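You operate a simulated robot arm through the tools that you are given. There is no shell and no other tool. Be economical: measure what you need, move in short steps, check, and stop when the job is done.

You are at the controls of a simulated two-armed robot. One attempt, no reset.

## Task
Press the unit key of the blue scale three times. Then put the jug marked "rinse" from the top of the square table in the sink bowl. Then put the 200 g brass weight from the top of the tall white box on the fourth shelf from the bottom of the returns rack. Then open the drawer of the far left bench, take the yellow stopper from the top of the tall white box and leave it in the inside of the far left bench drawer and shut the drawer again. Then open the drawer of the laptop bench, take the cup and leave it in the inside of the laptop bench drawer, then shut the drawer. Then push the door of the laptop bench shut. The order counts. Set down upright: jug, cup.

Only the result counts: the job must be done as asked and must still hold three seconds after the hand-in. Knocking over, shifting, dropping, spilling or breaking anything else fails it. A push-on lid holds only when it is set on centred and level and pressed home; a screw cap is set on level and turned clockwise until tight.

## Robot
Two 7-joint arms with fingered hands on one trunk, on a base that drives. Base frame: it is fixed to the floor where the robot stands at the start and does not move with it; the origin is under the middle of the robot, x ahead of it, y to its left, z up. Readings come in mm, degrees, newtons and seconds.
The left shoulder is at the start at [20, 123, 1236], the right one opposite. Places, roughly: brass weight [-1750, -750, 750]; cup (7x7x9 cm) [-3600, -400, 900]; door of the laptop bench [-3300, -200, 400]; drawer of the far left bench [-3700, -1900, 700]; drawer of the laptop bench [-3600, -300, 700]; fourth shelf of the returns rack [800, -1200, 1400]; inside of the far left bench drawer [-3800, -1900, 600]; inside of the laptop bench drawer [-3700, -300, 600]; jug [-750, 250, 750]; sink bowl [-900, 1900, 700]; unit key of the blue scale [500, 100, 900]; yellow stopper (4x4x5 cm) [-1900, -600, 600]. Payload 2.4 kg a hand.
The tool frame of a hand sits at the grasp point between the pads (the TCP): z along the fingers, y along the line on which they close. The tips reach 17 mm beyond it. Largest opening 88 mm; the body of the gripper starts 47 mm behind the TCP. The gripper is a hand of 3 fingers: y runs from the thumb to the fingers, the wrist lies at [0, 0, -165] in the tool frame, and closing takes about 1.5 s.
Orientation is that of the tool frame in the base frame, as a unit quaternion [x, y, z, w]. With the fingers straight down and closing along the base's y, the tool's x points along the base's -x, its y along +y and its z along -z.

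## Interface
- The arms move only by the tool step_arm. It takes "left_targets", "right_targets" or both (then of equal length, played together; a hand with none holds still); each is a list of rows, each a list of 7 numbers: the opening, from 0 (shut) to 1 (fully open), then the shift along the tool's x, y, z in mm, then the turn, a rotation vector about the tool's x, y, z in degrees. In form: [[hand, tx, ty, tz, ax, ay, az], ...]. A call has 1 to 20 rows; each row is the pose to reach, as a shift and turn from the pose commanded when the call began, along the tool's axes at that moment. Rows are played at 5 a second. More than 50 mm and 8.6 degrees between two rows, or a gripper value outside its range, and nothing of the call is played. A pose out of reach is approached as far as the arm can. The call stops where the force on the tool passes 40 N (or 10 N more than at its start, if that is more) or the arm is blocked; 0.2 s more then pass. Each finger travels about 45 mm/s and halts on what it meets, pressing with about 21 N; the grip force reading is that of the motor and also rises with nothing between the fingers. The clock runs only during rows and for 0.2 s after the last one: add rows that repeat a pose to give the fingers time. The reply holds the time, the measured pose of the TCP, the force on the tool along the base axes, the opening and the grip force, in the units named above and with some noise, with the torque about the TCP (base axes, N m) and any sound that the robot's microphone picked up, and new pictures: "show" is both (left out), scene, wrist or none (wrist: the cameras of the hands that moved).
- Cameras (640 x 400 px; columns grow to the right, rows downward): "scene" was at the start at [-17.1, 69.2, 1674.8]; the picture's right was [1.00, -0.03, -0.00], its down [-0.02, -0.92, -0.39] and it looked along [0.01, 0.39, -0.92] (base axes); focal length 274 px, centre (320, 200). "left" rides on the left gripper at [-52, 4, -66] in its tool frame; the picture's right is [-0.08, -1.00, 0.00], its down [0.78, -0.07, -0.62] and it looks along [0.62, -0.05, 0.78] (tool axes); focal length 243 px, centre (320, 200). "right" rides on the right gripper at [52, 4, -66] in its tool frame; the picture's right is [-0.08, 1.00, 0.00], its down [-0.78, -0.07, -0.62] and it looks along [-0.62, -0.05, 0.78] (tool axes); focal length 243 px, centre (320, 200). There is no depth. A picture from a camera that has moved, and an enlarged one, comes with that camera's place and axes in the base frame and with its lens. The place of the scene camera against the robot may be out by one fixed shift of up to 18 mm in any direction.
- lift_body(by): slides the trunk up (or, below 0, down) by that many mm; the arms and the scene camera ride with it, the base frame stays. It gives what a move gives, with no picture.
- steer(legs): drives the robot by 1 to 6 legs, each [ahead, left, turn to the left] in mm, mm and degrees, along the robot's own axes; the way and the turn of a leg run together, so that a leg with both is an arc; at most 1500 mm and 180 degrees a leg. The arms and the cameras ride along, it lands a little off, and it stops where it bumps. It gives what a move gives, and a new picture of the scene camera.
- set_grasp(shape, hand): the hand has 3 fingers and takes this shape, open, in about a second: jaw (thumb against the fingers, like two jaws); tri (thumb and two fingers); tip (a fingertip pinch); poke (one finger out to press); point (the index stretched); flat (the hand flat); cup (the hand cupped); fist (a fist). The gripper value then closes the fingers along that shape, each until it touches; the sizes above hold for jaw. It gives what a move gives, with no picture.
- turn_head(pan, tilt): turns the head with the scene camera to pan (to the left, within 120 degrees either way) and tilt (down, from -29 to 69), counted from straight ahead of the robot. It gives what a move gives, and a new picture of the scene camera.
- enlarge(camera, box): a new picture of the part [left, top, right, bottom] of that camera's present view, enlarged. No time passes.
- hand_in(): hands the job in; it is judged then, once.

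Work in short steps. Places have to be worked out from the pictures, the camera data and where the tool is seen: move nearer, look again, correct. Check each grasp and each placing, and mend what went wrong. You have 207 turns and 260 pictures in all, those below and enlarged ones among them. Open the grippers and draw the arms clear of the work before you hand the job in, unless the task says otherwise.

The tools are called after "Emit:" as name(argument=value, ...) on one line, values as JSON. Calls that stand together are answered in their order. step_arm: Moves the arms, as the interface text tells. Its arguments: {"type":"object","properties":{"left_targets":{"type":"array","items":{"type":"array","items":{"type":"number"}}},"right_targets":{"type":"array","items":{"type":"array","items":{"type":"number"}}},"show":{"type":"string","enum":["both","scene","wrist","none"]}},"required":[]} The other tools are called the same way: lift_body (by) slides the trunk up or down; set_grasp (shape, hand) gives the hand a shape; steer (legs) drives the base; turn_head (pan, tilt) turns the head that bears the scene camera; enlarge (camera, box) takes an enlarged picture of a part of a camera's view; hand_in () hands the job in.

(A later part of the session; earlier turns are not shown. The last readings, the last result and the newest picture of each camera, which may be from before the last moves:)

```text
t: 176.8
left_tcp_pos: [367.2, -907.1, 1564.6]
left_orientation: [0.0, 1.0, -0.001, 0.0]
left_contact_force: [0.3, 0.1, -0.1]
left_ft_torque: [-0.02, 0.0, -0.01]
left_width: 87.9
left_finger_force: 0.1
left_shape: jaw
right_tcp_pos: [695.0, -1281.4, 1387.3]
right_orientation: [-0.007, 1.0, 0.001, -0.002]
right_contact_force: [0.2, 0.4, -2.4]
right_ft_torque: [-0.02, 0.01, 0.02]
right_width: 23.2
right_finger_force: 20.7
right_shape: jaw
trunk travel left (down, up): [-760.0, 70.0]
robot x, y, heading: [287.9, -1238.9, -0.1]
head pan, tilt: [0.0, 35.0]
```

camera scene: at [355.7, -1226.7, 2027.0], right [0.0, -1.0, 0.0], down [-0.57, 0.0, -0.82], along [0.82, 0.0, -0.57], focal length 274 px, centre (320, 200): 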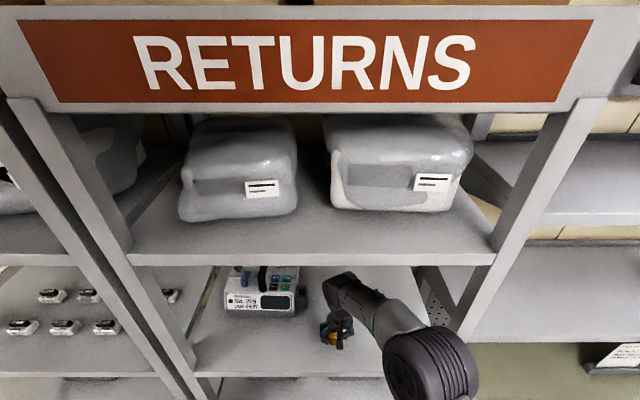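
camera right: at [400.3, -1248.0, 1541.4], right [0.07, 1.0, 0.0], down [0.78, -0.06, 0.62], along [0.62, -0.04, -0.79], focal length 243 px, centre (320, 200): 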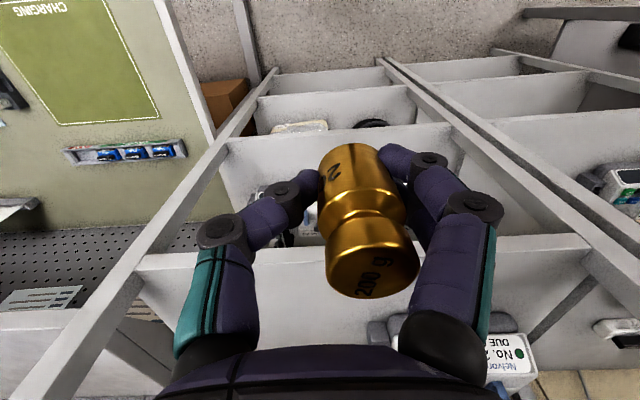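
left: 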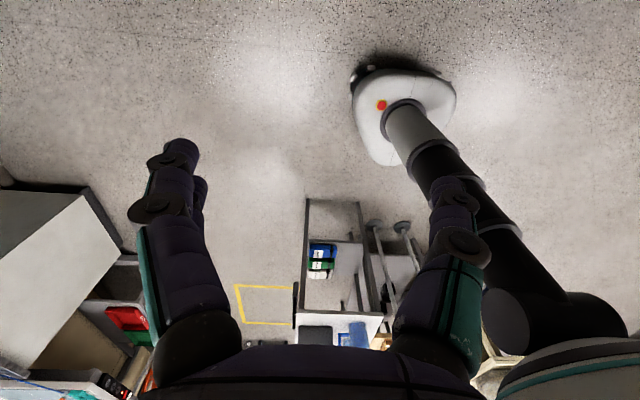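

Not yet touching at 1387; continuing in 3 mm steps.

Emit:
step_arm(right_targets=[[0, 0, 0, 3, 0, 0, 0], [0, 0, 0, 5, 0, 0, 0], [0, 0, 0, 5, 0, 0, 0]], show="none")

Emit:
step_arm(right_targets=[[0, 0, 0, 2, 0, 0, 0], [0, 0, 0, 4, 0, 0, 0], [0, 0, 0, 4, 0, 0, 0]], show="wrist")

```text
t: 177.6
left_tcp_pos: [368.6, -906.1, 1565.5]
left_orientation: [0.0, 1.0, -0.001, 0.0]
left_contact_force: [0.4, -0.2, 0.4]
left_ft_torque: [-0.02, 0.01, 0.01]
left_width: 87.5
left_finger_force: 0.1
left_shape: jaw
right_tcp_pos: [696.6, -1280.7, 1383.6]
right_orientation: [-0.006, 1.0, 0.002, -0.002]
right_contact_force: [0.5, -0.2, -1.4]
right_ft_torque: [-0.01, 0.01, -0.01]
right_width: 23.1
right_finger_force: 21.3
right_shape: jaw
trunk travel left (down, up): [-760.0, 70.0]
robot x, y, heading: [291.1, -1236.8, -0.2]
head pan, tilt: [0.0, 35.0]
```

```text
t: 178.4
left_tcp_pos: [367.2, -906.2, 1564.7]
left_orientation: [0.0, 1.0, -0.001, 0.001]
left_contact_force: [-0.2, 0.2, -0.1]
left_ft_torque: [0.0, 0.0, -0.02]
left_width: 88.1
left_finger_force: 0.1
left_shape: jaw
right_tcp_pos: [694.7, -1278.7, 1381.3]
right_orientation: [-0.007, 1.0, 0.0, -0.002]
right_contact_force: [-1.0, 0.7, -2.1]
right_ft_torque: [0.01, -0.02, -0.04]
right_width: 23.0
right_finger_force: 20.8
right_shape: jaw
trunk travel left (down, up): [-760.0, 70.0]
robot x, y, heading: [289.9, -1235.7, -0.1]
head pan, tilt: [0.0, 35.0]
camera right: at [643.1, -1276.2, 1444.4], right [0.07, 1.0, 0.0], down [0.79, -0.06, 0.62], along [0.62, -0.04, -0.79], focal length 243 px, centre (320, 200)
```

right: 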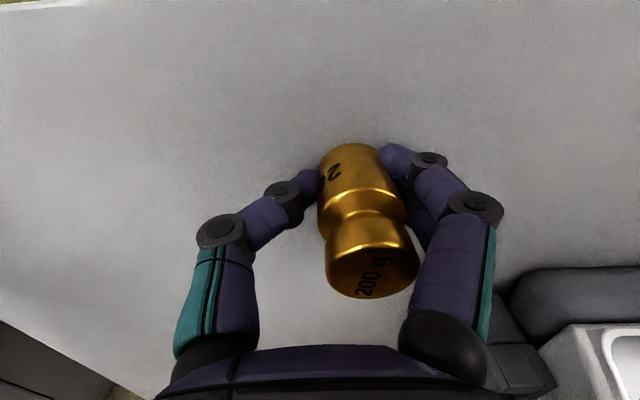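

Still no contact; continue.

Emit:
step_arm(right_targets=[[0, 0, 0, 2, 0, 0, 0], [0, 0, 0, 4, 0, 0, 0], [0, 0, 0, 6, 0, 0, 0], [0, 0, 0, 6, 0, 0, 0]], show="none")

Emit:
step_arm(right_targets=[[0, 0, 0, 2, 0, 0, 0], [0, 0, 0, 4, 0, 0, 0], [0, 0, 0, 4, 0, 0, 0]], show="none")

```text
t: 179.5
left_tcp_pos: [365.0, -906.7, 1564.8]
left_orientation: [0.001, 1.0, -0.001, 0.001]
left_contact_force: [0.2, 0.4, -0.1]
left_ft_torque: [-0.01, -0.01, 0.01]
left_width: 87.7
left_finger_force: 0.1
left_shape: jaw
right_tcp_pos: [694.7, -1280.6, 1376.3]
right_orientation: [-0.006, 1.0, 0.003, 0.004]
right_contact_force: [-2.3, -0.8, 18.1]
right_ft_torque: [0.33, 0.06, 0.04]
right_width: 23.7
right_finger_force: 21.1
right_shape: jaw
trunk travel left (down, up): [-760.0, 70.0]
robot x, y, heading: [289.4, -1237.3, 0.0]
head pan, tilt: [0.0, 35.0]
stopped in row 4 (right hand): the force on the tool passed its limit at 42 N (the readings are from after the stop); the commanded pose is now the measured one
```

```text
t: 180.0
left_tcp_pos: [363.9, -906.5, 1564.5]
left_orientation: [0.0, 1.0, -0.001, 0.001]
left_contact_force: [0.6, 1.2, -0.2]
left_ft_torque: [0.0, 0.01, 0.0]
left_width: 87.9
left_finger_force: 0.0
left_shape: jaw
right_tcp_pos: [696.5, -1280.2, 1376.2]
right_orientation: [-0.006, 1.0, 0.004, 0.007]
right_contact_force: [-7.0, -1.0, 21.6]
right_ft_torque: [0.48, 0.13, 0.14]
right_width: 23.5
right_finger_force: 21.2
right_shape: jaw
trunk travel left (down, up): [-760.0, 70.0]
robot x, y, heading: [292.0, -1235.6, 0.1]
head pan, tilt: [0.0, 35.0]
stopped in row 2 (right hand): the force on the tool passed its limit at 43 N (the readings are from after the stop); the commanded pose is now the measured one
```

Contact made (pressed a bit hard). I ease up 3 mm and open.

Emit:
step_arm(right_targets=[[0, 0, 0, -1.5, 0, 0, 0], [0, 0, 0, -2.5, 0, 0, 0], [0.35, 0, 0, -2.5, 0, 0, 0], [0.5, 0, 0, -2.5, 0, 0, 0], [0.8, 0, 0, -2.5, 0, 0, 0], [1, 0, 0, -2.5, 0, 0, 0], [1, 0, 0, -2.5, 0, 0, 0]], show="wrist")

```text
t: 181.6
left_tcp_pos: [365.0, -902.0, 1563.9]
left_orientation: [0.0, 1.0, -0.002, 0.001]
left_contact_force: [-0.3, -0.4, 1.0]
left_ft_torque: [-0.05, -0.07, 0.01]
left_width: 87.6
left_finger_force: 0.1
left_shape: jaw
right_tcp_pos: [695.1, -1277.3, 1376.0]
right_orientation: [-0.006, 1.0, 0.001, 0.003]
right_contact_force: [-1.2, 3.2, 10.0]
right_ft_torque: [-0.21, 0.01, -0.02]
right_width: 87.7
right_finger_force: 0.0
right_shape: jaw
trunk travel left (down, up): [-760.0, 70.0]
robot x, y, heading: [291.6, -1237.9, -0.0]
head pan, tilt: [0.0, 35.0]
camera right: at [642.2, -1273.6, 1440.2], right [0.07, 1.0, 0.0], down [0.78, -0.06, 0.63], along [0.62, -0.04, -0.78], focal length 243 px, centre (320, 200)
```

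right: 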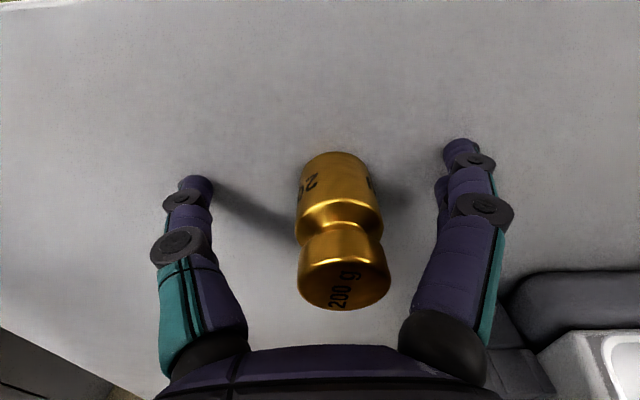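

The weight stands upright, released. I raise 55 mm and back out.

Emit:
step_arm(right_targets=[[1, 0, 0, -15, 0, 0, 0], [1, 0, 0, -35, 0, 0, 0], [1, 0, 0, -56, 0, 0, 0]], show="wrist")

Emit:
steer(legs=[[-350, 0, 0]])

Emit:
enlarge(camera="scene", box=[200, 180, 440, 380])

```text
t: 182.4
left_tcp_pos: [367.9, -907.8, 1565.2]
left_orientation: [0.0, 1.0, -0.001, 0.001]
left_contact_force: [0.6, -0.6, 0.2]
left_ft_torque: [-0.01, 0.01, -0.02]
left_width: 87.9
left_finger_force: 0.1
left_shape: jaw
right_tcp_pos: [699.6, -1279.5, 1432.0]
right_orientation: [-0.005, 1.0, 0.003, 0.004]
right_contact_force: [1.2, -0.7, 0.7]
right_ft_torque: [0.01, -0.01, -0.04]
right_width: 88.1
right_finger_force: 0.2
right_shape: jaw
trunk travel left (down, up): [-760.0, 70.0]
robot x, y, heading: [293.6, -1238.8, -0.3]
head pan, tilt: [0.0, 35.0]
camera right: at [645.8, -1276.9, 1497.2], right [0.07, 1.0, 0.01], down [0.78, -0.06, 0.63], along [0.63, -0.04, -0.78], focal length 243 px, centre (320, 200)
```

right: 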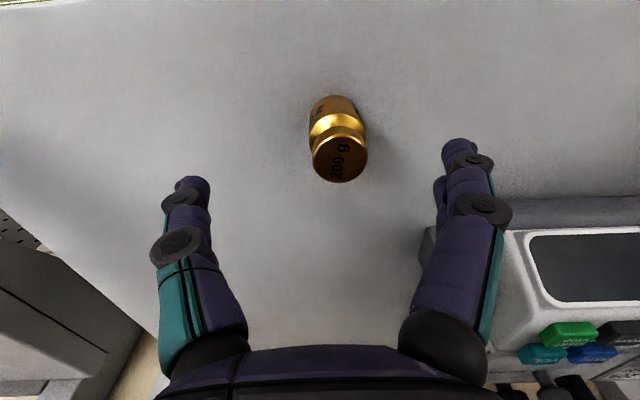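

```text
t: 184.6
left_tcp_pos: [24.3, -907.4, 1565.2]
left_orientation: [-0.001, 1.0, -0.001, 0.002]
left_contact_force: [-0.4, -0.1, -0.3]
left_ft_torque: [0.01, 0.0, -0.02]
left_width: 87.7
left_finger_force: 0.1
left_shape: jaw
right_tcp_pos: [356.6, -1277.7, 1433.6]
right_orientation: [-0.006, 1.0, 0.003, 0.004]
right_contact_force: [-0.5, -0.7, 0.3]
right_ft_torque: [-0.01, -0.01, -0.01]
right_width: 88.1
right_finger_force: 0.1
right_shape: jaw
trunk travel left (down, up): [-760.0, 70.0]
robot x, y, heading: [-51.3, -1236.3, -0.0]
head pan, tilt: [0.0, 35.0]
camera scene: at [18.6, -1226.8, 2026.7], right [0.0, -1.0, 0.0], down [-0.57, 0.0, -0.82], along [0.82, 0.0, -0.57], focal length 274 px, centre (320, 200)
```

scene: 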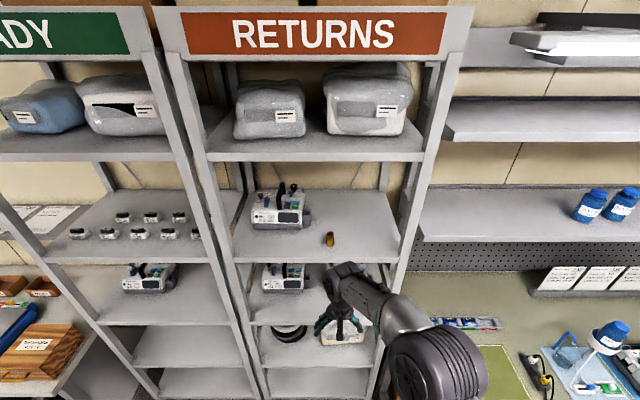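

```text
2.00 times, centred on (320, 280) of scene
camera zoom: at [18.6, -1226.8, 2026.7], right [0.0, -1.0, 0.0], down [-0.57, 0.0, -0.82], along [0.82, 0.0, -0.57], focal length 547 px, centre (320, 40)
```

zoom: 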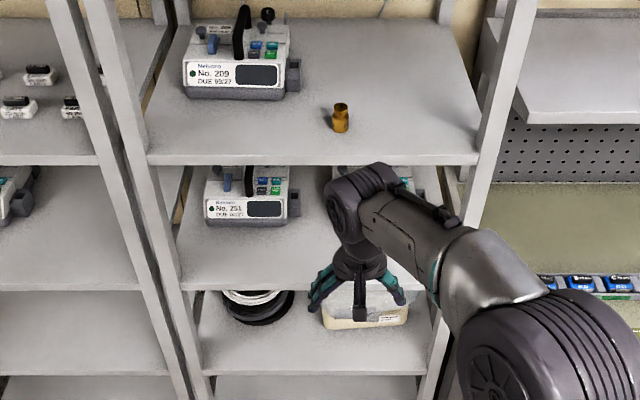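

The weight stands on shelf 4. Next I turn round and drive to the far left bench.

Emit:
steer(legs=[[-100, 0, 0], [0, 0, 180], [0, 820, 0], [1500, 0, 0], [800, 0, 0]])

Emit:
turn_head(pan=0, tilt=30)

```text
t: 207.9
left_tcp_pos: [-2568.0, -2229.8, 1564.8]
left_orientation: [0.999, -0.041, 0.0, 0.0]
left_contact_force: [-0.5, 0.3, -1.5]
left_ft_torque: [0.03, 0.01, 0.02]
left_width: 87.8
left_finger_force: 0.1
left_shape: jaw
right_tcp_pos: [-2868.3, -1831.3, 1432.5]
right_orientation: [0.999, -0.035, -0.005, 0.003]
right_contact_force: [0.7, 0.4, -0.2]
right_ft_torque: [0.0, 0.01, -0.01]
right_width: 88.3
right_finger_force: 0.1
right_shape: jaw
trunk travel left (down, up): [-760.0, 70.0]
robot x, y, heading: [-2464.8, -1907.1, 175.2]
head pan, tilt: [0.0, 35.0]
camera scene: at [-2533.2, -1890.0, 2026.7], right [0.08, 1.0, 0.0], down [0.57, -0.05, -0.82], along [-0.82, 0.07, -0.57], focal length 274 px, centre (320, 200)
```

scene: 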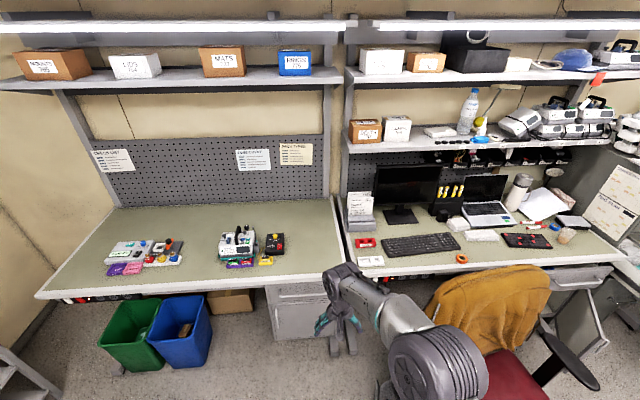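

```text
t: 208.6
left_tcp_pos: [-2569.8, -2229.3, 1565.3]
left_orientation: [0.999, -0.041, -0.001, -0.001]
left_contact_force: [-0.2, -0.7, -0.8]
left_ft_torque: [-0.01, 0.02, 0.0]
left_width: 87.6
left_finger_force: 0.0
left_shape: jaw
right_tcp_pos: [-2869.2, -1832.2, 1432.6]
right_orientation: [0.999, -0.035, -0.004, 0.003]
right_contact_force: [0.1, -0.8, -0.5]
right_ft_torque: [0.03, 0.02, -0.04]
right_width: 88.2
right_finger_force: 0.1
right_shape: jaw
trunk travel left (down, up): [-760.0, 70.0]
robot x, y, heading: [-2463.2, -1904.6, 175.2]
head pan, tilt: [0.0, 30.0]
camera scene: at [-2536.2, -1889.7, 2034.4], right [0.08, 1.0, 0.0], down [0.5, -0.04, -0.87], along [-0.86, 0.07, -0.5], focal length 274 px, centre (320, 200)
```

scene: 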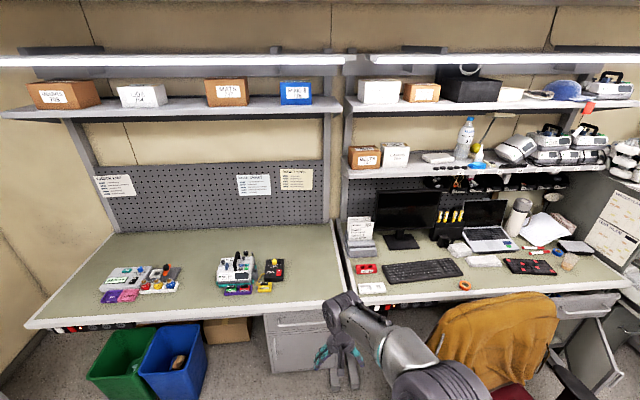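

I see the far left bench's drawer pedestal under its right end. I zoom in on it.

Emit:
turn_head(pan=0, tilt=45)

Emit:
enlarge(camera="scene", box=[220, 160, 420, 300])

Emit:
enlarge(camera="scene", box=[440, 140, 640, 280])

```text
t: 209.3
left_tcp_pos: [-2570.2, -2228.9, 1564.2]
left_orientation: [0.999, -0.041, -0.001, 0.0]
left_contact_force: [-0.1, -1.4, -0.4]
left_ft_torque: [0.0, -0.01, -0.01]
left_width: 87.8
left_finger_force: 0.2
left_shape: jaw
right_tcp_pos: [-2869.4, -1830.8, 1433.3]
right_orientation: [0.999, -0.034, -0.004, 0.004]
right_contact_force: [0.0, 0.4, 0.3]
right_ft_torque: [-0.04, 0.02, 0.02]
right_width: 88.0
right_finger_force: 0.1
right_shape: jaw
trunk travel left (down, up): [-760.0, 70.0]
robot x, y, heading: [-2463.9, -1903.1, 175.2]
head pan, tilt: [0.0, 45.0]
camera scene: at [-2526.5, -1890.5, 2011.9], right [0.08, 1.0, 0.0], down [0.7, -0.06, -0.71], along [-0.71, 0.06, -0.71], focal length 274 px, centre (320, 200)
```

scene: 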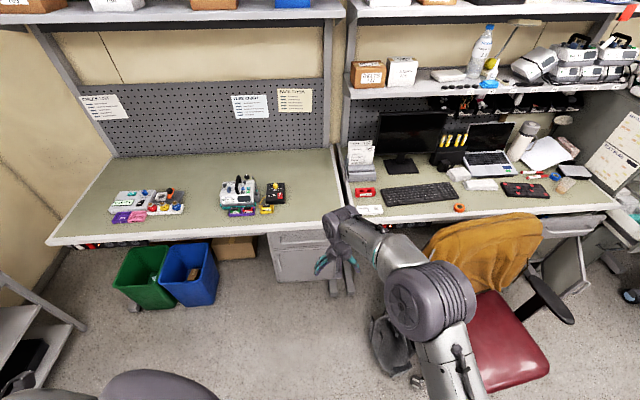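

```text
2.86 times, centred on (320, 230) of scene
camera zoom: at [-2526.5, -1890.5, 2011.9], right [0.08, 1.0, 0.0], down [0.7, -0.06, -0.71], along [-0.71, 0.06, -0.71], focal length 782 px, centre (320, 114)
```

zoom: 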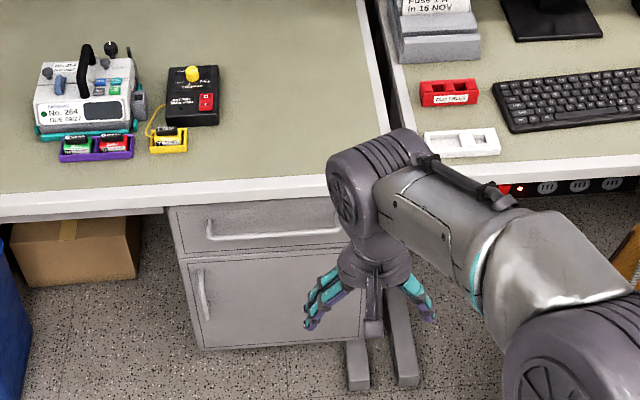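

```text
2.86 times, centred on (540, 210) of scene
camera zoom: at [-2526.5, -1890.5, 2011.9], right [0.08, 1.0, 0.0], down [0.7, -0.06, -0.71], along [-0.71, 0.06, -0.71], focal length 782 px, centre (-309, 171)
```

zoom: 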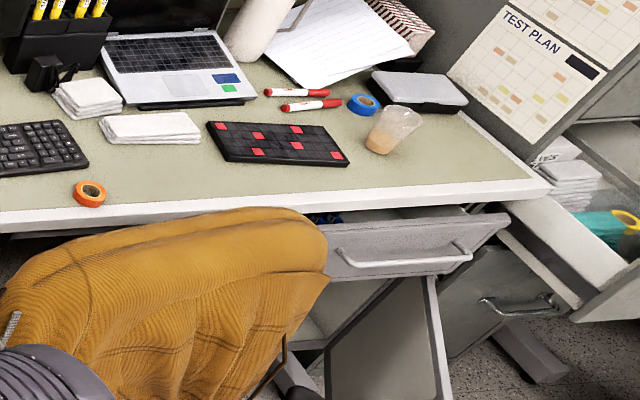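

The drawer bar handle is at about (-3480, -1900, ~730). I straighten the heading, lower the trunk, and turn the right hand to point forward with the fingers closing vertically.

Emit:
steer(legs=[[200, -20, 4.8]])

Emit:
lift_body(by=-400)

Emit:
step_arm(right_targets=[[1, 0, 0, 0, 4.9, -4.9, -4.9], [1, 0, 0, 0, 9.8, -9.8, -9.8], [1, 0, 0, 0, 14.7, -14.7, -14.7], [1, 0, 0, 0, 19.6, -19.6, -19.6], [1, 0, 0, 0, 24.5, -24.5, -24.5], [1, 0, 0, 0, 29.4, -29.4, -29.4], [1, 0, 0, 0, 34.3, -34.3, -34.3], [1, 0, 0, 0, 39.2, -39.2, -39.2], [1, 0, 0, 0, 44.1, -44.1, -44.1], [1, 0, 0, 0, 49, -49, -49], [1, 0, 0, 0, 53.9, -53.9, -53.9], [1, 0, 0, 0, 58.8, -58.8, -58.8], [1, 0, 0, 0, 63.7, -63.7, -63.7], [1, 0, 0, 0, 69.3, -69.3, -69.3], [1, 0, 0, 0, 69.3, -69.3, -69.3]], show="both")

```text
t: 211.0
left_tcp_pos: [-2749.4, -2209.1, 1565.5]
left_orientation: [1.0, 0.002, -0.001, -0.001]
left_contact_force: [0.4, -0.1, -0.4]
left_ft_torque: [0.01, 0.05, 0.0]
left_width: 88.2
left_finger_force: 0.1
left_shape: jaw
right_tcp_pos: [-3082.6, -1838.4, 1432.8]
right_orientation: [1.0, 0.007, -0.004, 0.004]
right_contact_force: [-0.3, -0.6, 0.4]
right_ft_torque: [0.01, -0.01, 0.01]
right_width: 87.9
right_finger_force: 0.0
right_shape: jaw
trunk travel left (down, up): [-760.0, 70.0]
robot x, y, heading: [-2675.9, -1876.6, -179.9]
head pan, tilt: [0.0, 45.0]
camera scene: at [-2735.4, -1867.8, 2011.9], right [0.0, 1.0, 0.0], down [0.71, 0.0, -0.71], along [-0.71, 0.0, -0.71], focal length 274 px, centre (320, 200)
```

scene: 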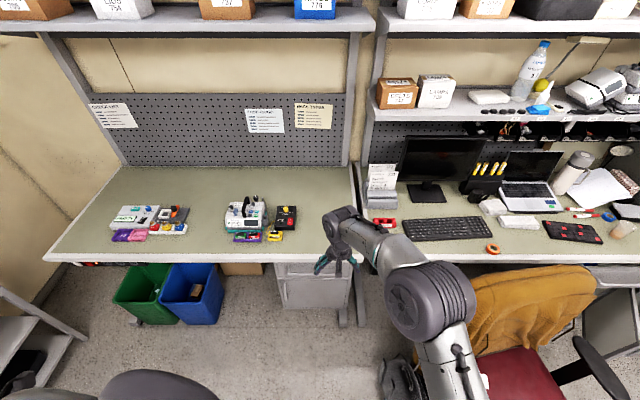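

```text
t: 214.8
left_tcp_pos: [-2748.9, -2208.5, 1164.9]
left_orientation: [1.0, 0.002, -0.002, 0.0]
left_contact_force: [0.7, 0.3, -0.1]
left_ft_torque: [0.0, 0.02, 0.01]
left_width: 87.9
left_finger_force: 0.1
left_shape: jaw
right_tcp_pos: [-3082.5, -1838.0, 1033.1]
right_orientation: [1.0, 0.009, -0.004, 0.004]
right_contact_force: [-1.0, 0.4, 0.7]
right_ft_torque: [0.0, -0.02, 0.03]
right_width: 88.3
right_finger_force: 0.0
right_shape: jaw
trunk travel left (down, up): [-360.0, 470.0]
robot x, y, heading: [-2679.3, -1877.3, -179.9]
head pan, tilt: [0.0, 45.0]
```

```text
refused: row 14 steps farther than a row can; nothing moved
```

A row step was too big; I resend with finer rows.

Emit:
step_arm(right_targets=[[1, 0, 0, 0, 4.9, -4.9, -4.9], [1, 0, 0, 0, 9.8, -9.8, -9.8], [1, 0, 0, 0, 14.7, -14.7, -14.7], [1, 0, 0, 0, 19.6, -19.6, -19.6], [1, 0, 0, 0, 24.5, -24.5, -24.5], [1, 0, 0, 0, 29.4, -29.4, -29.4], [1, 0, 0, 0, 34.3, -34.3, -34.3], [1, 0, 0, 0, 39.2, -39.2, -39.2], [1, 0, 0, 0, 44.1, -44.1, -44.1], [1, 0, 0, 0, 49, -49, -49], [1, 0, 0, 0, 53.9, -53.9, -53.9], [1, 0, 0, 0, 58.8, -58.8, -58.8], [1, 0, 0, 0, 63.5, -63.5, -63.5], [1, 0, 0, 0, 67, -67, -67], [1, 0, 0, 0, 69.3, -69.3, -69.3]], show="both")

```text
t: 218.0
left_tcp_pos: [-2749.9, -2209.5, 1165.1]
left_orientation: [1.0, 0.002, -0.001, -0.001]
left_contact_force: [0.1, -0.4, 0.5]
left_ft_torque: [0.01, 0.03, 0.02]
left_width: 87.8
left_finger_force: 0.1
left_shape: jaw
right_tcp_pos: [-3082.3, -1837.9, 1032.7]
right_orientation: [-0.495, -0.5, 0.508, 0.497]
right_contact_force: [-0.8, 0.0, 0.8]
right_ft_torque: [-0.02, -0.03, 0.0]
right_width: 88.0
right_finger_force: 0.1
right_shape: jaw
trunk travel left (down, up): [-360.0, 470.0]
robot x, y, heading: [-2674.9, -1875.0, -179.8]
head pan, tilt: [0.0, 45.0]
camera scene: at [-2735.3, -1867.8, 1611.9], right [0.0, 1.0, 0.0], down [0.71, 0.0, -0.71], along [-0.71, 0.0, -0.71], focal length 274 px, centre (320, 200)
camera right: at [-3017.5, -1785.1, 1026.4], right [-0.01, -0.09, -1.0], down [0.63, -0.77, 0.06], along [-0.77, -0.63, 0.06], focal length 243 px, centre (320, 200)
```

scene: 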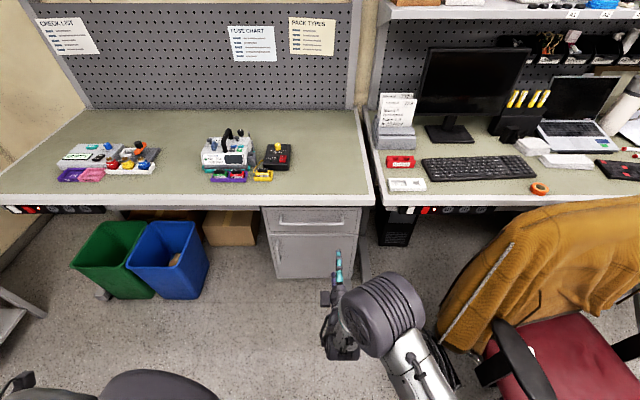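
right: 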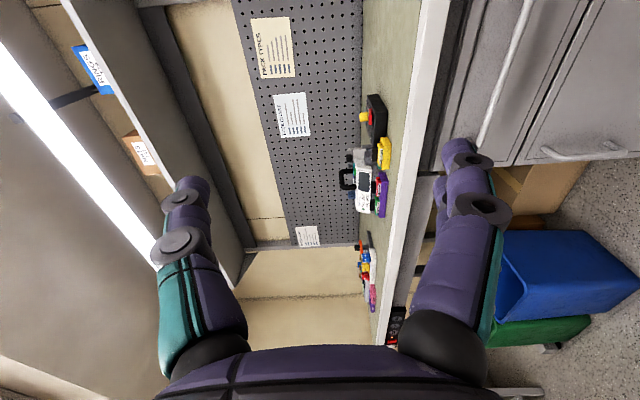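

The hand now points forward. I estimate the bar at x≈-3517, y -2055…-1760, z≈694. I lower the trunk and approach, stopping short to check.

Emit:
lift_body(by=-335)

Emit:
steer(legs=[[330, 70, 0]])

Emit:
enlarge(camera="right", box=[0, 0, 640, 400])

```text
t: 221.3
left_tcp_pos: [-2750.0, -2209.8, 828.8]
left_orientation: [1.0, 0.001, -0.001, -0.001]
left_contact_force: [-0.7, 0.9, -0.2]
left_ft_torque: [-0.01, 0.0, 0.01]
left_width: 87.8
left_finger_force: 0.0
left_shape: jaw
right_tcp_pos: [-3081.6, -1838.4, 699.6]
right_orientation: [-0.496, -0.499, 0.508, 0.497]
right_contact_force: [-0.5, -0.4, -0.7]
right_ft_torque: [0.03, 0.01, -0.06]
right_width: 87.9
right_finger_force: 0.0
right_shape: jaw
trunk travel left (down, up): [-25.0, 805.0]
robot x, y, heading: [-2670.9, -1877.8, -179.8]
head pan, tilt: [0.0, 45.0]
```

```text
t: 223.5
left_tcp_pos: [-3071.1, -2281.9, 830.2]
left_orientation: [1.0, 0.004, 0.0, -0.001]
left_contact_force: [-0.4, -0.7, 0.1]
left_ft_torque: [0.01, 0.01, 0.0]
left_width: 88.2
left_finger_force: 0.0
left_shape: jaw
right_tcp_pos: [-3405.1, -1912.3, 697.6]
right_orientation: [-0.495, -0.5, 0.509, 0.496]
right_contact_force: [0.0, 0.3, -0.3]
right_ft_torque: [0.01, 0.0, -0.02]
right_width: 88.1
right_finger_force: 0.0
right_shape: jaw
trunk travel left (down, up): [-25.0, 805.0]
robot x, y, heading: [-2998.6, -1950.9, -179.8]
head pan, tilt: [0.0, 45.0]
camera scene: at [-3058.7, -1940.4, 1276.9], right [-0.01, 1.0, 0.0], down [0.71, 0.01, -0.71], along [-0.71, -0.01, -0.71], focal length 274 px, centre (320, 200)
```

scene: 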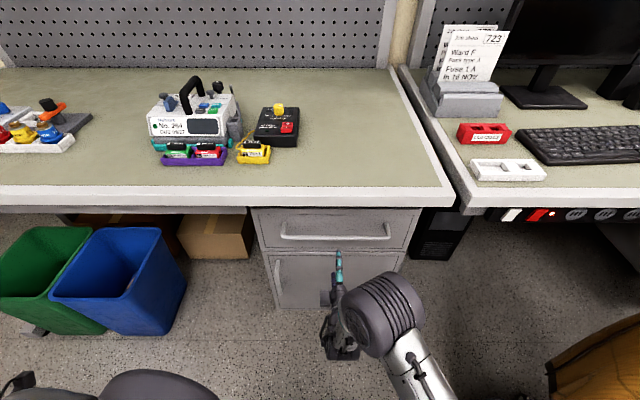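

```text
1.00 times, centred on (320, 200) of right (not enlarged: the box is as wide or as high as the picture)
camera zoom: at [-3341.2, -1858.9, 691.3], right [-0.01, -0.09, -1.0], down [0.64, -0.77, 0.07], along [-0.77, -0.63, 0.06], focal length 243 px, centre (320, 200)
```

zoom: 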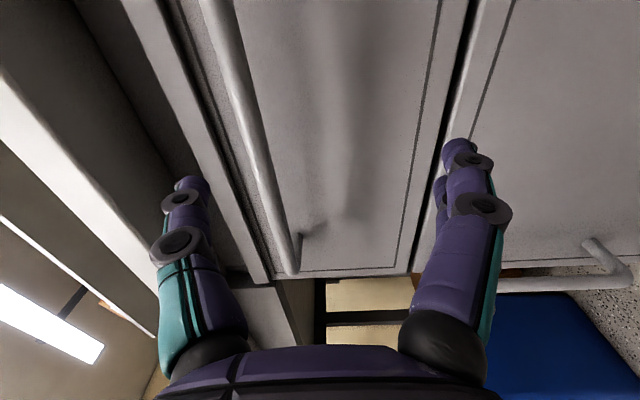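

Triangulated again: the bar is at x≈-3464, z≈729. I raise the hand 31 mm and move it forward onto the bar.

Emit:
step_arm(right_targets=[[1, 0, -31, 0, 0, 0, 0], [1, 0, -31, 20, 0, 0, 0], [1, 0, -31, 40, 0, 0, 0], [1, 0, -31, 56, 0, 0, 0], [1, 0, -31, 56, 0, 0, 0]], show="both")

```text
t: 224.7
left_tcp_pos: [-3071.9, -2281.4, 828.9]
left_orientation: [1.0, 0.005, -0.001, -0.002]
left_contact_force: [0.2, 0.2, 0.1]
left_ft_torque: [0.03, -0.01, -0.01]
left_width: 87.7
left_finger_force: 0.0
left_shape: jaw
right_tcp_pos: [-3461.4, -1913.8, 730.9]
right_orientation: [-0.494, -0.501, 0.509, 0.496]
right_contact_force: [-0.3, 0.0, -1.0]
right_ft_torque: [0.02, -0.05, -0.03]
right_width: 88.2
right_finger_force: 0.1
right_shape: jaw
trunk travel left (down, up): [-25.0, 805.0]
robot x, y, heading: [-2997.8, -1951.6, -179.6]
head pan, tilt: [0.0, 45.0]
camera scene: at [-3058.8, -1940.4, 1276.9], right [-0.01, 1.0, 0.0], down [0.71, 0.01, -0.71], along [-0.71, -0.01, -0.71], focal length 274 px, centre (320, 200)
camera right: at [-3397.8, -1859.4, 724.0], right [-0.01, -0.09, -1.0], down [0.64, -0.77, 0.07], along [-0.77, -0.63, 0.06], focal length 243 px, centre (320, 200)
```

scene: 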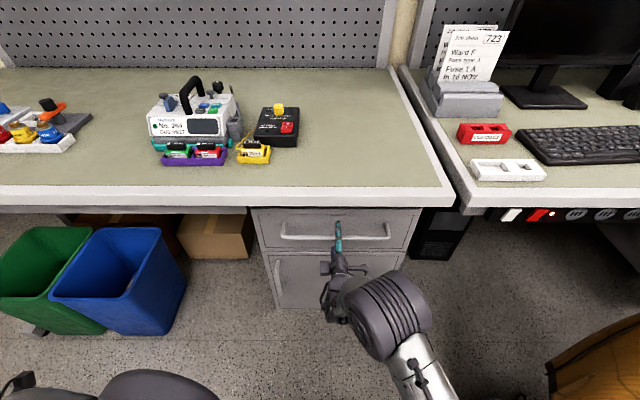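
right: 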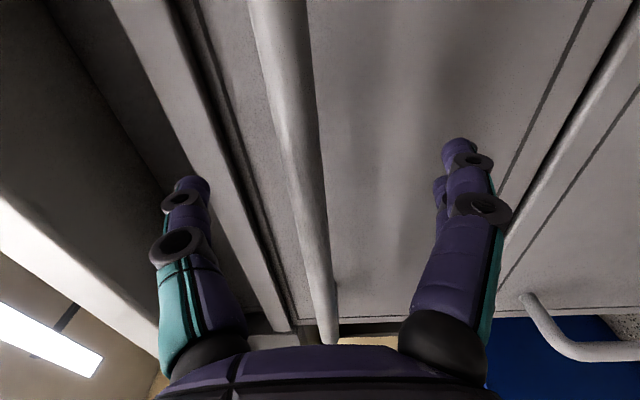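

The bar lies between the fingers at the TCP. I close.

Emit:
step_arm(right_targets=[[0.6, 0, 0, 4, 0, 0, 0], [0.3, 0, 0, 4, 0, 0, 0], [0, 0, 0, 4, 0, 0, 0], [0, 0, 0, 4, 0, 0, 0], [0, 0, 0, 4, 0, 0, 0], [0, 0, 0, 4, 0, 0, 0], [0, 0, 0, 4, 0, 0, 0], [0, 0, 0, 4, 0, 0, 0], [0, 0, 0, 4, 0, 0, 0]], show="wrist")

```text
t: 226.7
left_tcp_pos: [-3071.6, -2281.8, 830.9]
left_orientation: [1.0, 0.005, 0.0, 0.0]
left_contact_force: [-0.3, 0.2, 0.7]
left_ft_torque: [0.01, -0.03, 0.01]
left_width: 88.0
left_finger_force: 0.2
left_shape: jaw
right_tcp_pos: [-3467.1, -1912.2, 729.7]
right_orientation: [-0.494, -0.5, 0.509, 0.496]
right_contact_force: [-8.7, -0.3, 4.6]
right_ft_torque: [0.0, -0.09, 0.02]
right_width: 0.0
right_finger_force: 20.8
right_shape: jaw
trunk travel left (down, up): [-25.0, 805.0]
robot x, y, heading: [-2997.7, -1949.6, -179.4]
head pan, tilt: [0.0, 45.0]
camera right: at [-3401.7, -1859.1, 723.4], right [-0.01, -0.09, -1.0], down [0.64, -0.77, 0.07], along [-0.77, -0.63, 0.06], focal length 243 px, centre (320, 200)
```

right: 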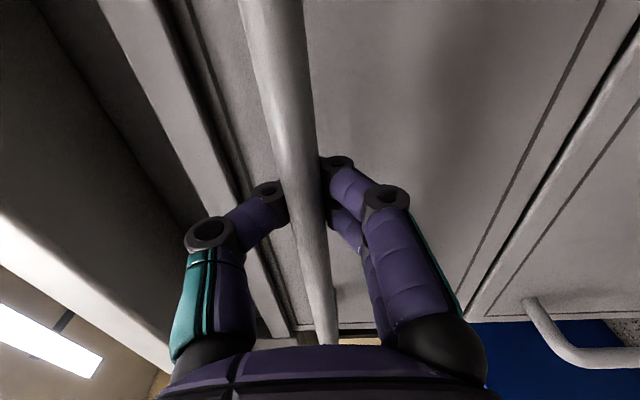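

The fingers have closed round behind the bar (caged). I pull by driving backward 120 mm and check.

Emit:
steer(legs=[[-120, 0, 0]])

```text
t: 227.9
left_tcp_pos: [-2949.1, -2280.9, 830.3]
left_orientation: [1.0, 0.004, -0.001, -0.001]
left_contact_force: [0.7, 0.6, -1.0]
left_ft_torque: [0.01, -0.01, -0.02]
left_width: 88.0
left_finger_force: 0.0
left_shape: jaw
right_tcp_pos: [-3344.0, -1912.1, 730.1]
right_orientation: [-0.494, -0.501, 0.51, 0.496]
right_contact_force: [-1.7, -0.5, 6.1]
right_ft_torque: [0.01, -0.04, 0.01]
right_width: 0.0
right_finger_force: 20.8
right_shape: jaw
trunk travel left (down, up): [-25.0, 805.0]
robot x, y, heading: [-2876.7, -1947.6, -179.5]
head pan, tilt: [0.0, 45.0]
camera scene: at [-2936.9, -1939.6, 1276.9], right [-0.01, 1.0, 0.0], down [0.71, 0.01, -0.71], along [-0.71, -0.01, -0.71], focal length 274 px, centre (320, 200)
```

scene: 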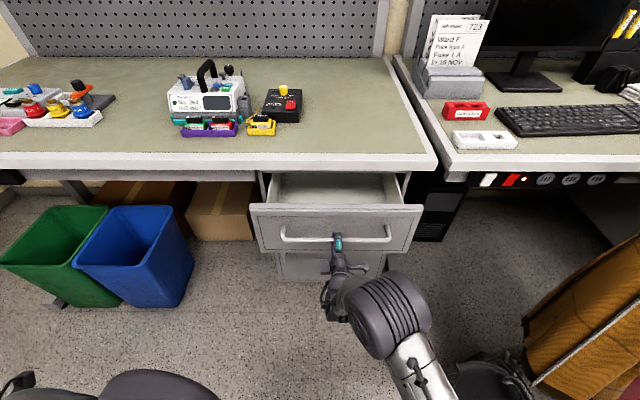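

The drawer slides open. I pull another 130 mm.

Emit:
steer(legs=[[-130, 0, 0]])

```text
t: 229.2
left_tcp_pos: [-2822.1, -2279.5, 829.3]
left_orientation: [1.0, 0.003, -0.001, -0.001]
left_contact_force: [1.6, -0.5, -1.0]
left_ft_torque: [-0.02, 0.0, 0.01]
left_width: 87.6
left_finger_force: 0.1
left_shape: jaw
right_tcp_pos: [-3214.8, -1909.7, 730.1]
right_orientation: [-0.495, -0.5, 0.509, 0.496]
right_contact_force: [-2.3, -4.5, 6.5]
right_ft_torque: [0.06, -0.06, -0.03]
right_width: 0.0
right_finger_force: 21.2
right_shape: jaw
trunk travel left (down, up): [-25.0, 805.0]
robot x, y, heading: [-2746.0, -1948.9, -179.5]
head pan, tilt: [0.0, 45.0]
camera scene: at [-2809.1, -1938.9, 1276.9], right [-0.01, 1.0, 0.0], down [0.71, 0.01, -0.71], along [-0.71, 0.0, -0.71], focal length 274 px, centre (320, 200)
```

scene: 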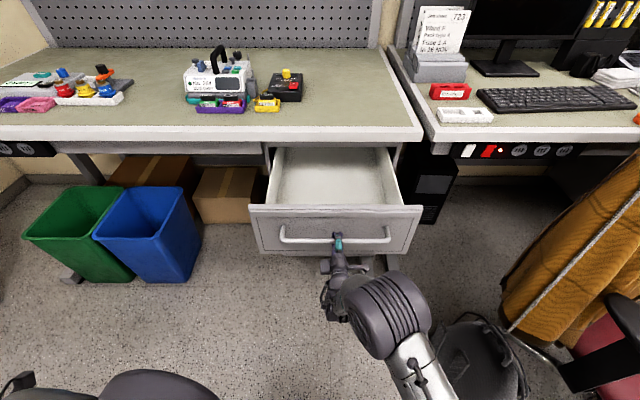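

The drawer is open about 250 mm, enough. I open the fingers and back off.

Emit:
step_arm(right_targets=[[0.5, 0, 0, 0, 0, 0, 0], [1, 0, 0, 0, 0, 0, 0], [1, 0, 0, 0, 0, 0, 0], [1, 0, 0, 0, 0, 0, 0], [1, 0, 0, 0, 0, 0, 0], [1, 0, 0, 0, 0, 0, 0], [1, 0, 0, 0, 0, 0, 0], [1, 0, 0, 0, 0, 0, 0]], show="wrist")

```text
t: 231.0
left_tcp_pos: [-2821.9, -2279.3, 830.5]
left_orientation: [1.0, 0.003, 0.0, -0.001]
left_contact_force: [-0.1, -0.3, -0.5]
left_ft_torque: [0.06, 0.01, -0.04]
left_width: 87.9
left_finger_force: 0.1
left_shape: jaw
right_tcp_pos: [-3216.2, -1909.5, 730.0]
right_orientation: [-0.494, -0.5, 0.509, 0.497]
right_contact_force: [-0.3, 0.5, 0.5]
right_ft_torque: [0.02, 0.02, 0.02]
right_width: 87.8
right_finger_force: 0.1
right_shape: jaw
trunk travel left (down, up): [-25.0, 805.0]
robot x, y, heading: [-2750.3, -1949.4, -179.4]
head pan, tilt: [0.0, 45.0]
camera right: at [-3151.5, -1856.4, 723.6], right [-0.01, -0.09, -1.0], down [0.64, -0.77, 0.06], along [-0.77, -0.63, 0.07], focal length 243 px, centre (320, 200)
```

right: 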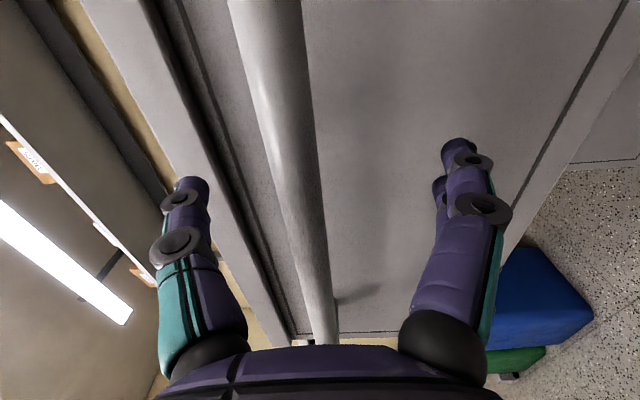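

Released. I back away to clear the drawer and turn the hand back to pointing down while raising.

Emit:
steer(legs=[[-480, 0, 0]])

Emit:
lift_body(by=400)

Emit:
step_arm(right_targets=[[1, 0, 0, 0, -4.9, 4.9, 4.9], [1, 0, 0, 0, -9.8, 9.8, 9.8], [1, 0, 0, 0, -14.7, 14.7, 14.7], [1, 0, 0, 0, -19.6, 19.6, 19.6], [1, 0, 0, 0, -24.5, 24.5, 24.5], [1, 0, 0, 0, -29.4, 29.4, 29.4], [1, 0, 0, 0, -34.3, 34.3, 34.3], [1, 0, 0, 0, -39.2, 39.2, 39.2], [1, 0, 0, 0, -44.1, 44.1, 44.1], [1, 0, 0, 0, -49, 49, 49], [1, 0, 0, 0, -53.9, 53.9, 53.9], [1, 0, 0, 0, -58.8, 58.8, 58.8], [1, 0, 0, 0, -63.5, 63.5, 63.5], [1, 0, 0, 0, -67, 67, 67], [1, 0, 0, 0, -69.3, 69.3, 69.3]], show="none")

Emit:
lift_body(by=250)

```text
t: 233.9
left_tcp_pos: [-2327.3, -2277.1, 830.0]
left_orientation: [1.0, 0.002, -0.001, -0.001]
left_contact_force: [0.6, -0.3, -0.1]
left_ft_torque: [0.01, -0.01, -0.01]
left_width: 87.8
left_finger_force: 0.1
left_shape: jaw
right_tcp_pos: [-2719.2, -1906.0, 730.9]
right_orientation: [-0.496, -0.499, 0.508, 0.497]
right_contact_force: [-0.5, -0.3, 0.9]
right_ft_torque: [-0.01, 0.02, -0.01]
right_width: 87.9
right_finger_force: 0.0
right_shape: jaw
trunk travel left (down, up): [-25.0, 805.0]
robot x, y, heading: [-2248.0, -1946.6, -179.8]
head pan, tilt: [0.0, 45.0]
camera scene: at [-2312.5, -1935.6, 1276.9], right [0.0, 1.0, 0.0], down [0.71, 0.0, -0.71], along [-0.71, 0.0, -0.71], focal length 274 px, centre (320, 200)
```

scene: 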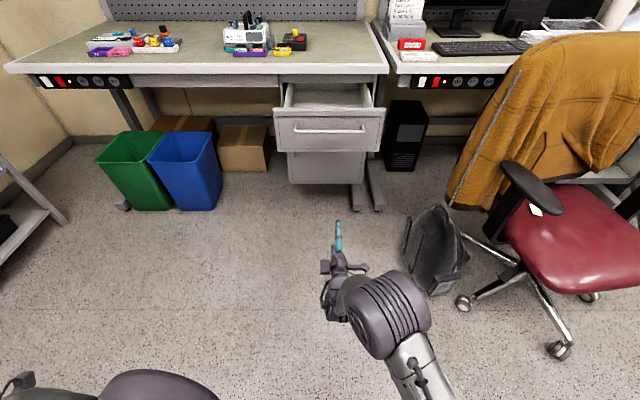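

```text
t: 237.8
left_tcp_pos: [-2326.2, -2277.1, 1229.6]
left_orientation: [1.0, 0.002, -0.002, -0.001]
left_contact_force: [0.9, 0.6, -0.2]
left_ft_torque: [-0.01, 0.03, 0.01]
left_width: 87.9
left_finger_force: 0.0
left_shape: jaw
right_tcp_pos: [-2719.6, -1906.9, 1128.6]
right_orientation: [-0.496, -0.499, 0.507, 0.498]
right_contact_force: [1.3, -0.9, -0.2]
right_ft_torque: [-0.02, -0.01, -0.02]
right_width: 87.9
right_finger_force: 0.0
right_shape: jaw
trunk travel left (down, up): [-425.0, 405.0]
robot x, y, heading: [-2250.2, -1946.1, -180.1]
head pan, tilt: [0.0, 45.0]
```

```text
t: 240.9
left_tcp_pos: [-2327.3, -2277.4, 1229.9]
left_orientation: [1.0, 0.002, 0.0, -0.001]
left_contact_force: [0.6, 0.1, 0.1]
left_ft_torque: [-0.01, 0.03, -0.01]
left_width: 88.0
left_finger_force: 0.0
left_shape: jaw
right_tcp_pos: [-2707.6, -1905.8, 1127.5]
right_orientation: [1.0, 0.007, -0.004, 0.005]
right_contact_force: [0.5, -0.5, 0.5]
right_ft_torque: [0.03, -0.01, -0.01]
right_width: 87.8
right_finger_force: 0.1
right_shape: jaw
right hand out of reach, approached as far as the arm can: row 14, 15
trunk travel left (down, up): [-425.0, 405.0]
robot x, y, heading: [-2254.4, -1945.5, -179.7]
head pan, tilt: [0.0, 45.0]
```

```text
t: 243.5
left_tcp_pos: [-2326.8, -2277.1, 1479.8]
left_orientation: [1.0, 0.002, -0.001, -0.001]
left_contact_force: [-0.8, -0.2, -0.2]
left_ft_torque: [-0.02, 0.0, 0.01]
left_width: 87.8
left_finger_force: 0.1
left_shape: jaw
right_tcp_pos: [-2708.0, -1904.2, 1378.1]
right_orientation: [1.0, 0.007, -0.005, 0.003]
right_contact_force: [0.2, 0.5, 0.2]
right_ft_torque: [0.01, -0.02, 0.0]
right_width: 88.0
right_finger_force: 0.1
right_shape: jaw
trunk travel left (down, up): [-675.0, 155.0]
robot x, y, heading: [-2254.3, -1945.9, -179.6]
head pan, tilt: [0.0, 45.0]
```

I retract the arm a little, then turn around and go back to the white box.

Emit:
step_arm(right_targets=[[1, 30, 0, 0, 0, 0, 0], [1, 55, 0, 0, 0, 0, 0]], show="none")

Emit:
steer(legs=[[0, 0, 179.6], [-20, 1370, 0]])

Emit:
turn_head(pan=0, tilt=50)

```text
t: 244.1
left_tcp_pos: [-2325.9, -2278.2, 1479.7]
left_orientation: [1.0, 0.002, 0.0, -0.001]
left_contact_force: [-0.1, 1.2, 0.6]
left_ft_torque: [-0.01, -0.02, 0.0]
left_width: 87.7
left_finger_force: 0.1
left_shape: jaw
right_tcp_pos: [-2651.4, -1904.1, 1373.9]
right_orientation: [1.0, 0.006, -0.007, 0.005]
right_contact_force: [-0.6, 0.5, 0.0]
right_ft_torque: [0.01, 0.04, 0.02]
right_width: 88.0
right_finger_force: 0.2
right_shape: jaw
trunk travel left (down, up): [-675.0, 155.0]
robot x, y, heading: [-2251.4, -1945.5, -179.6]
head pan, tilt: [0.0, 45.0]
```

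```text
t: 258.7
left_tcp_pos: [-2437.0, -233.7, 1480.4]
left_orientation: [-0.077, 0.997, -0.001, 0.001]
left_contact_force: [-0.1, 0.1, -0.2]
left_ft_torque: [-0.02, 0.01, 0.03]
left_width: 87.9
left_finger_force: 0.0
left_shape: jaw
right_tcp_pos: [-2058.3, -554.5, 1374.0]
right_orientation: [-0.083, 0.996, 0.004, 0.004]
right_contact_force: [0.5, -0.4, 0.7]
right_ft_torque: [0.01, 0.02, -0.04]
right_width: 88.0
right_finger_force: 0.0
right_shape: jaw
trunk travel left (down, up): [-675.0, 155.0]
robot x, y, heading: [-2458.0, -575.1, 8.9]
head pan, tilt: [0.0, 45.0]
camera scene: at [-2398.7, -551.6, 1926.9], right [0.15, -0.99, 0.0], down [-0.7, -0.11, -0.71], along [0.7, 0.11, -0.71], focal length 274 px, centre (320, 200)
```

scene: 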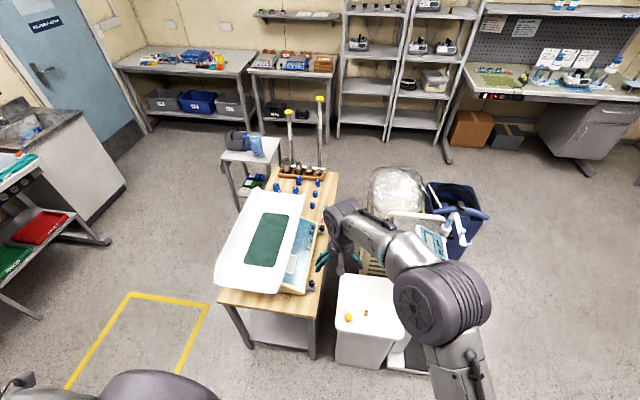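

```text
t: 259.3
left_tcp_pos: [-2436.7, -232.8, 1479.4]
left_orientation: [-0.077, 0.997, -0.001, 0.002]
left_contact_force: [0.4, 0.3, 0.6]
left_ft_torque: [-0.05, 0.01, -0.02]
left_width: 87.9
left_finger_force: 0.1
left_shape: jaw
right_tcp_pos: [-2059.0, -554.0, 1373.7]
right_orientation: [-0.082, 0.997, 0.004, 0.006]
right_contact_force: [0.2, -0.3, -0.4]
right_ft_torque: [0.0, -0.03, -0.03]
right_width: 87.9
right_finger_force: 0.1
right_shape: jaw
trunk travel left (down, up): [-675.0, 155.0]
robot x, y, heading: [-2459.4, -570.8, 8.8]
head pan, tilt: [0.0, 50.0]
camera scene: at [-2403.0, -552.2, 1920.0], right [0.15, -0.99, 0.0], down [-0.76, -0.12, -0.64], along [0.64, 0.1, -0.77], focal length 274 px, centre (320, 200)
```

scene: 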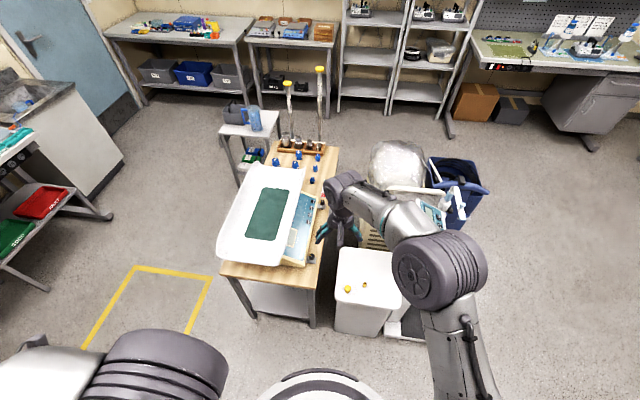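

I straighten to heading 0 and approach so the hand is over the stopper.

Emit:
steer(legs=[[0, 0, -8.8], [178, 0, 0]])

Emit:
enlarge(camera="right", box=[0, 0, 640, 400])

```text
t: 261.4
left_tcp_pos: [-2209.9, -240.7, 1479.9]
left_orientation: [-0.001, 1.0, 0.0, 0.001]
left_contact_force: [0.1, -0.2, 0.2]
left_ft_torque: [0.0, 0.01, -0.04]
left_width: 88.0
left_finger_force: 0.1
left_shape: jaw
right_tcp_pos: [-1886.4, -614.4, 1374.2]
right_orientation: [-0.006, 1.0, 0.004, 0.004]
right_contact_force: [-1.0, 0.7, 0.5]
right_ft_torque: [0.01, 0.01, -0.04]
right_width: 87.9
right_finger_force: 0.2
right_shape: jaw
trunk travel left (down, up): [-675.0, 155.0]
robot x, y, heading: [-2287.0, -572.7, 0.5]
head pan, tilt: [0.0, 50.0]
camera scene: at [-2227.2, -560.8, 1920.0], right [0.0, -1.0, 0.0], down [-0.77, 0.0, -0.64], along [0.64, 0.0, -0.77], focal length 274 px, centre (320, 200)
```

scene: 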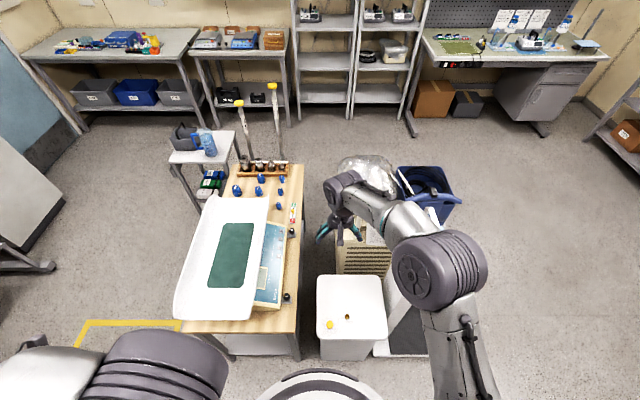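

```text
1.00 times, centred on (320, 200) of right (not enlarged: the box is as wide or as high as the picture)
camera zoom: at [-1939.5, -611.3, 1438.5], right [0.07, 1.0, 0.01], down [0.78, -0.06, 0.63], along [0.63, -0.04, -0.78], focal length 243 px, centre (320, 200)
```

zoom: 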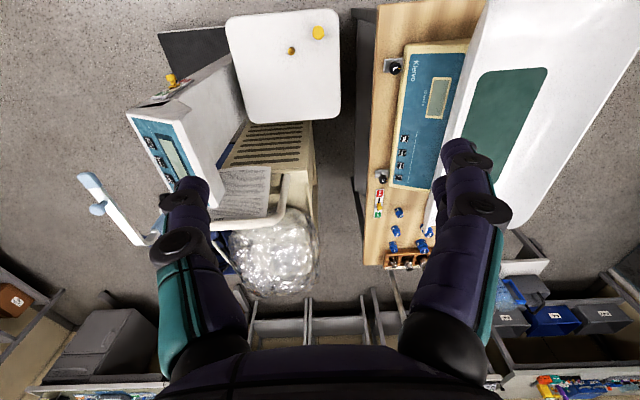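

Stopper measured at (-1878, -616). I lower the trunk in two moves above it.

Emit:
lift_body(by=-400)

Emit:
lift_body(by=-220)

Emit:
enlarge(camera="right", box=[160, 0, 480, 200])

```text
t: 265.3
left_tcp_pos: [-2211.2, -240.5, 1079.5]
left_orientation: [-0.001, 1.0, -0.001, 0.0]
left_contact_force: [0.0, -0.3, -0.2]
left_ft_torque: [-0.04, -0.01, -0.01]
left_width: 88.1
left_finger_force: 0.0
left_shape: jaw
right_tcp_pos: [-1886.2, -615.4, 973.7]
right_orientation: [-0.006, 1.0, 0.003, 0.005]
right_contact_force: [-0.2, 0.3, -0.3]
right_ft_torque: [0.01, 0.0, -0.01]
right_width: 87.9
right_finger_force: 0.0
right_shape: jaw
trunk travel left (down, up): [-275.0, 555.0]
robot x, y, heading: [-2288.7, -574.7, 0.3]
head pan, tilt: [0.0, 50.0]
```

```text
t: 267.6
left_tcp_pos: [-2211.6, -240.4, 860.7]
left_orientation: [-0.001, 1.0, 0.0, 0.001]
left_contact_force: [0.0, -1.2, -0.1]
left_ft_torque: [0.01, -0.02, 0.02]
left_width: 87.9
left_finger_force: 0.0
left_shape: jaw
right_tcp_pos: [-1886.9, -615.0, 754.7]
right_orientation: [-0.006, 1.0, 0.004, 0.004]
right_contact_force: [0.5, -0.1, 0.4]
right_ft_torque: [0.01, 0.0, 0.02]
right_width: 87.7
right_finger_force: 0.0
right_shape: jaw
trunk travel left (down, up): [-55.0, 775.0]
robot x, y, heading: [-2287.2, -572.5, -0.1]
head pan, tilt: [0.0, 50.0]
```

```text
2.00 times, centred on (320, 100) of right
camera zoom: at [-1940.2, -611.3, 818.7], right [0.07, 1.0, 0.01], down [0.77, -0.06, 0.63], along [0.63, -0.04, -0.78], focal length 485 px, centre (320, 400)
```

zoom: 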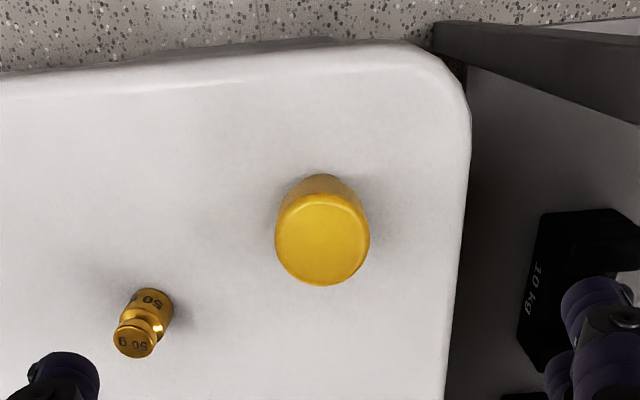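

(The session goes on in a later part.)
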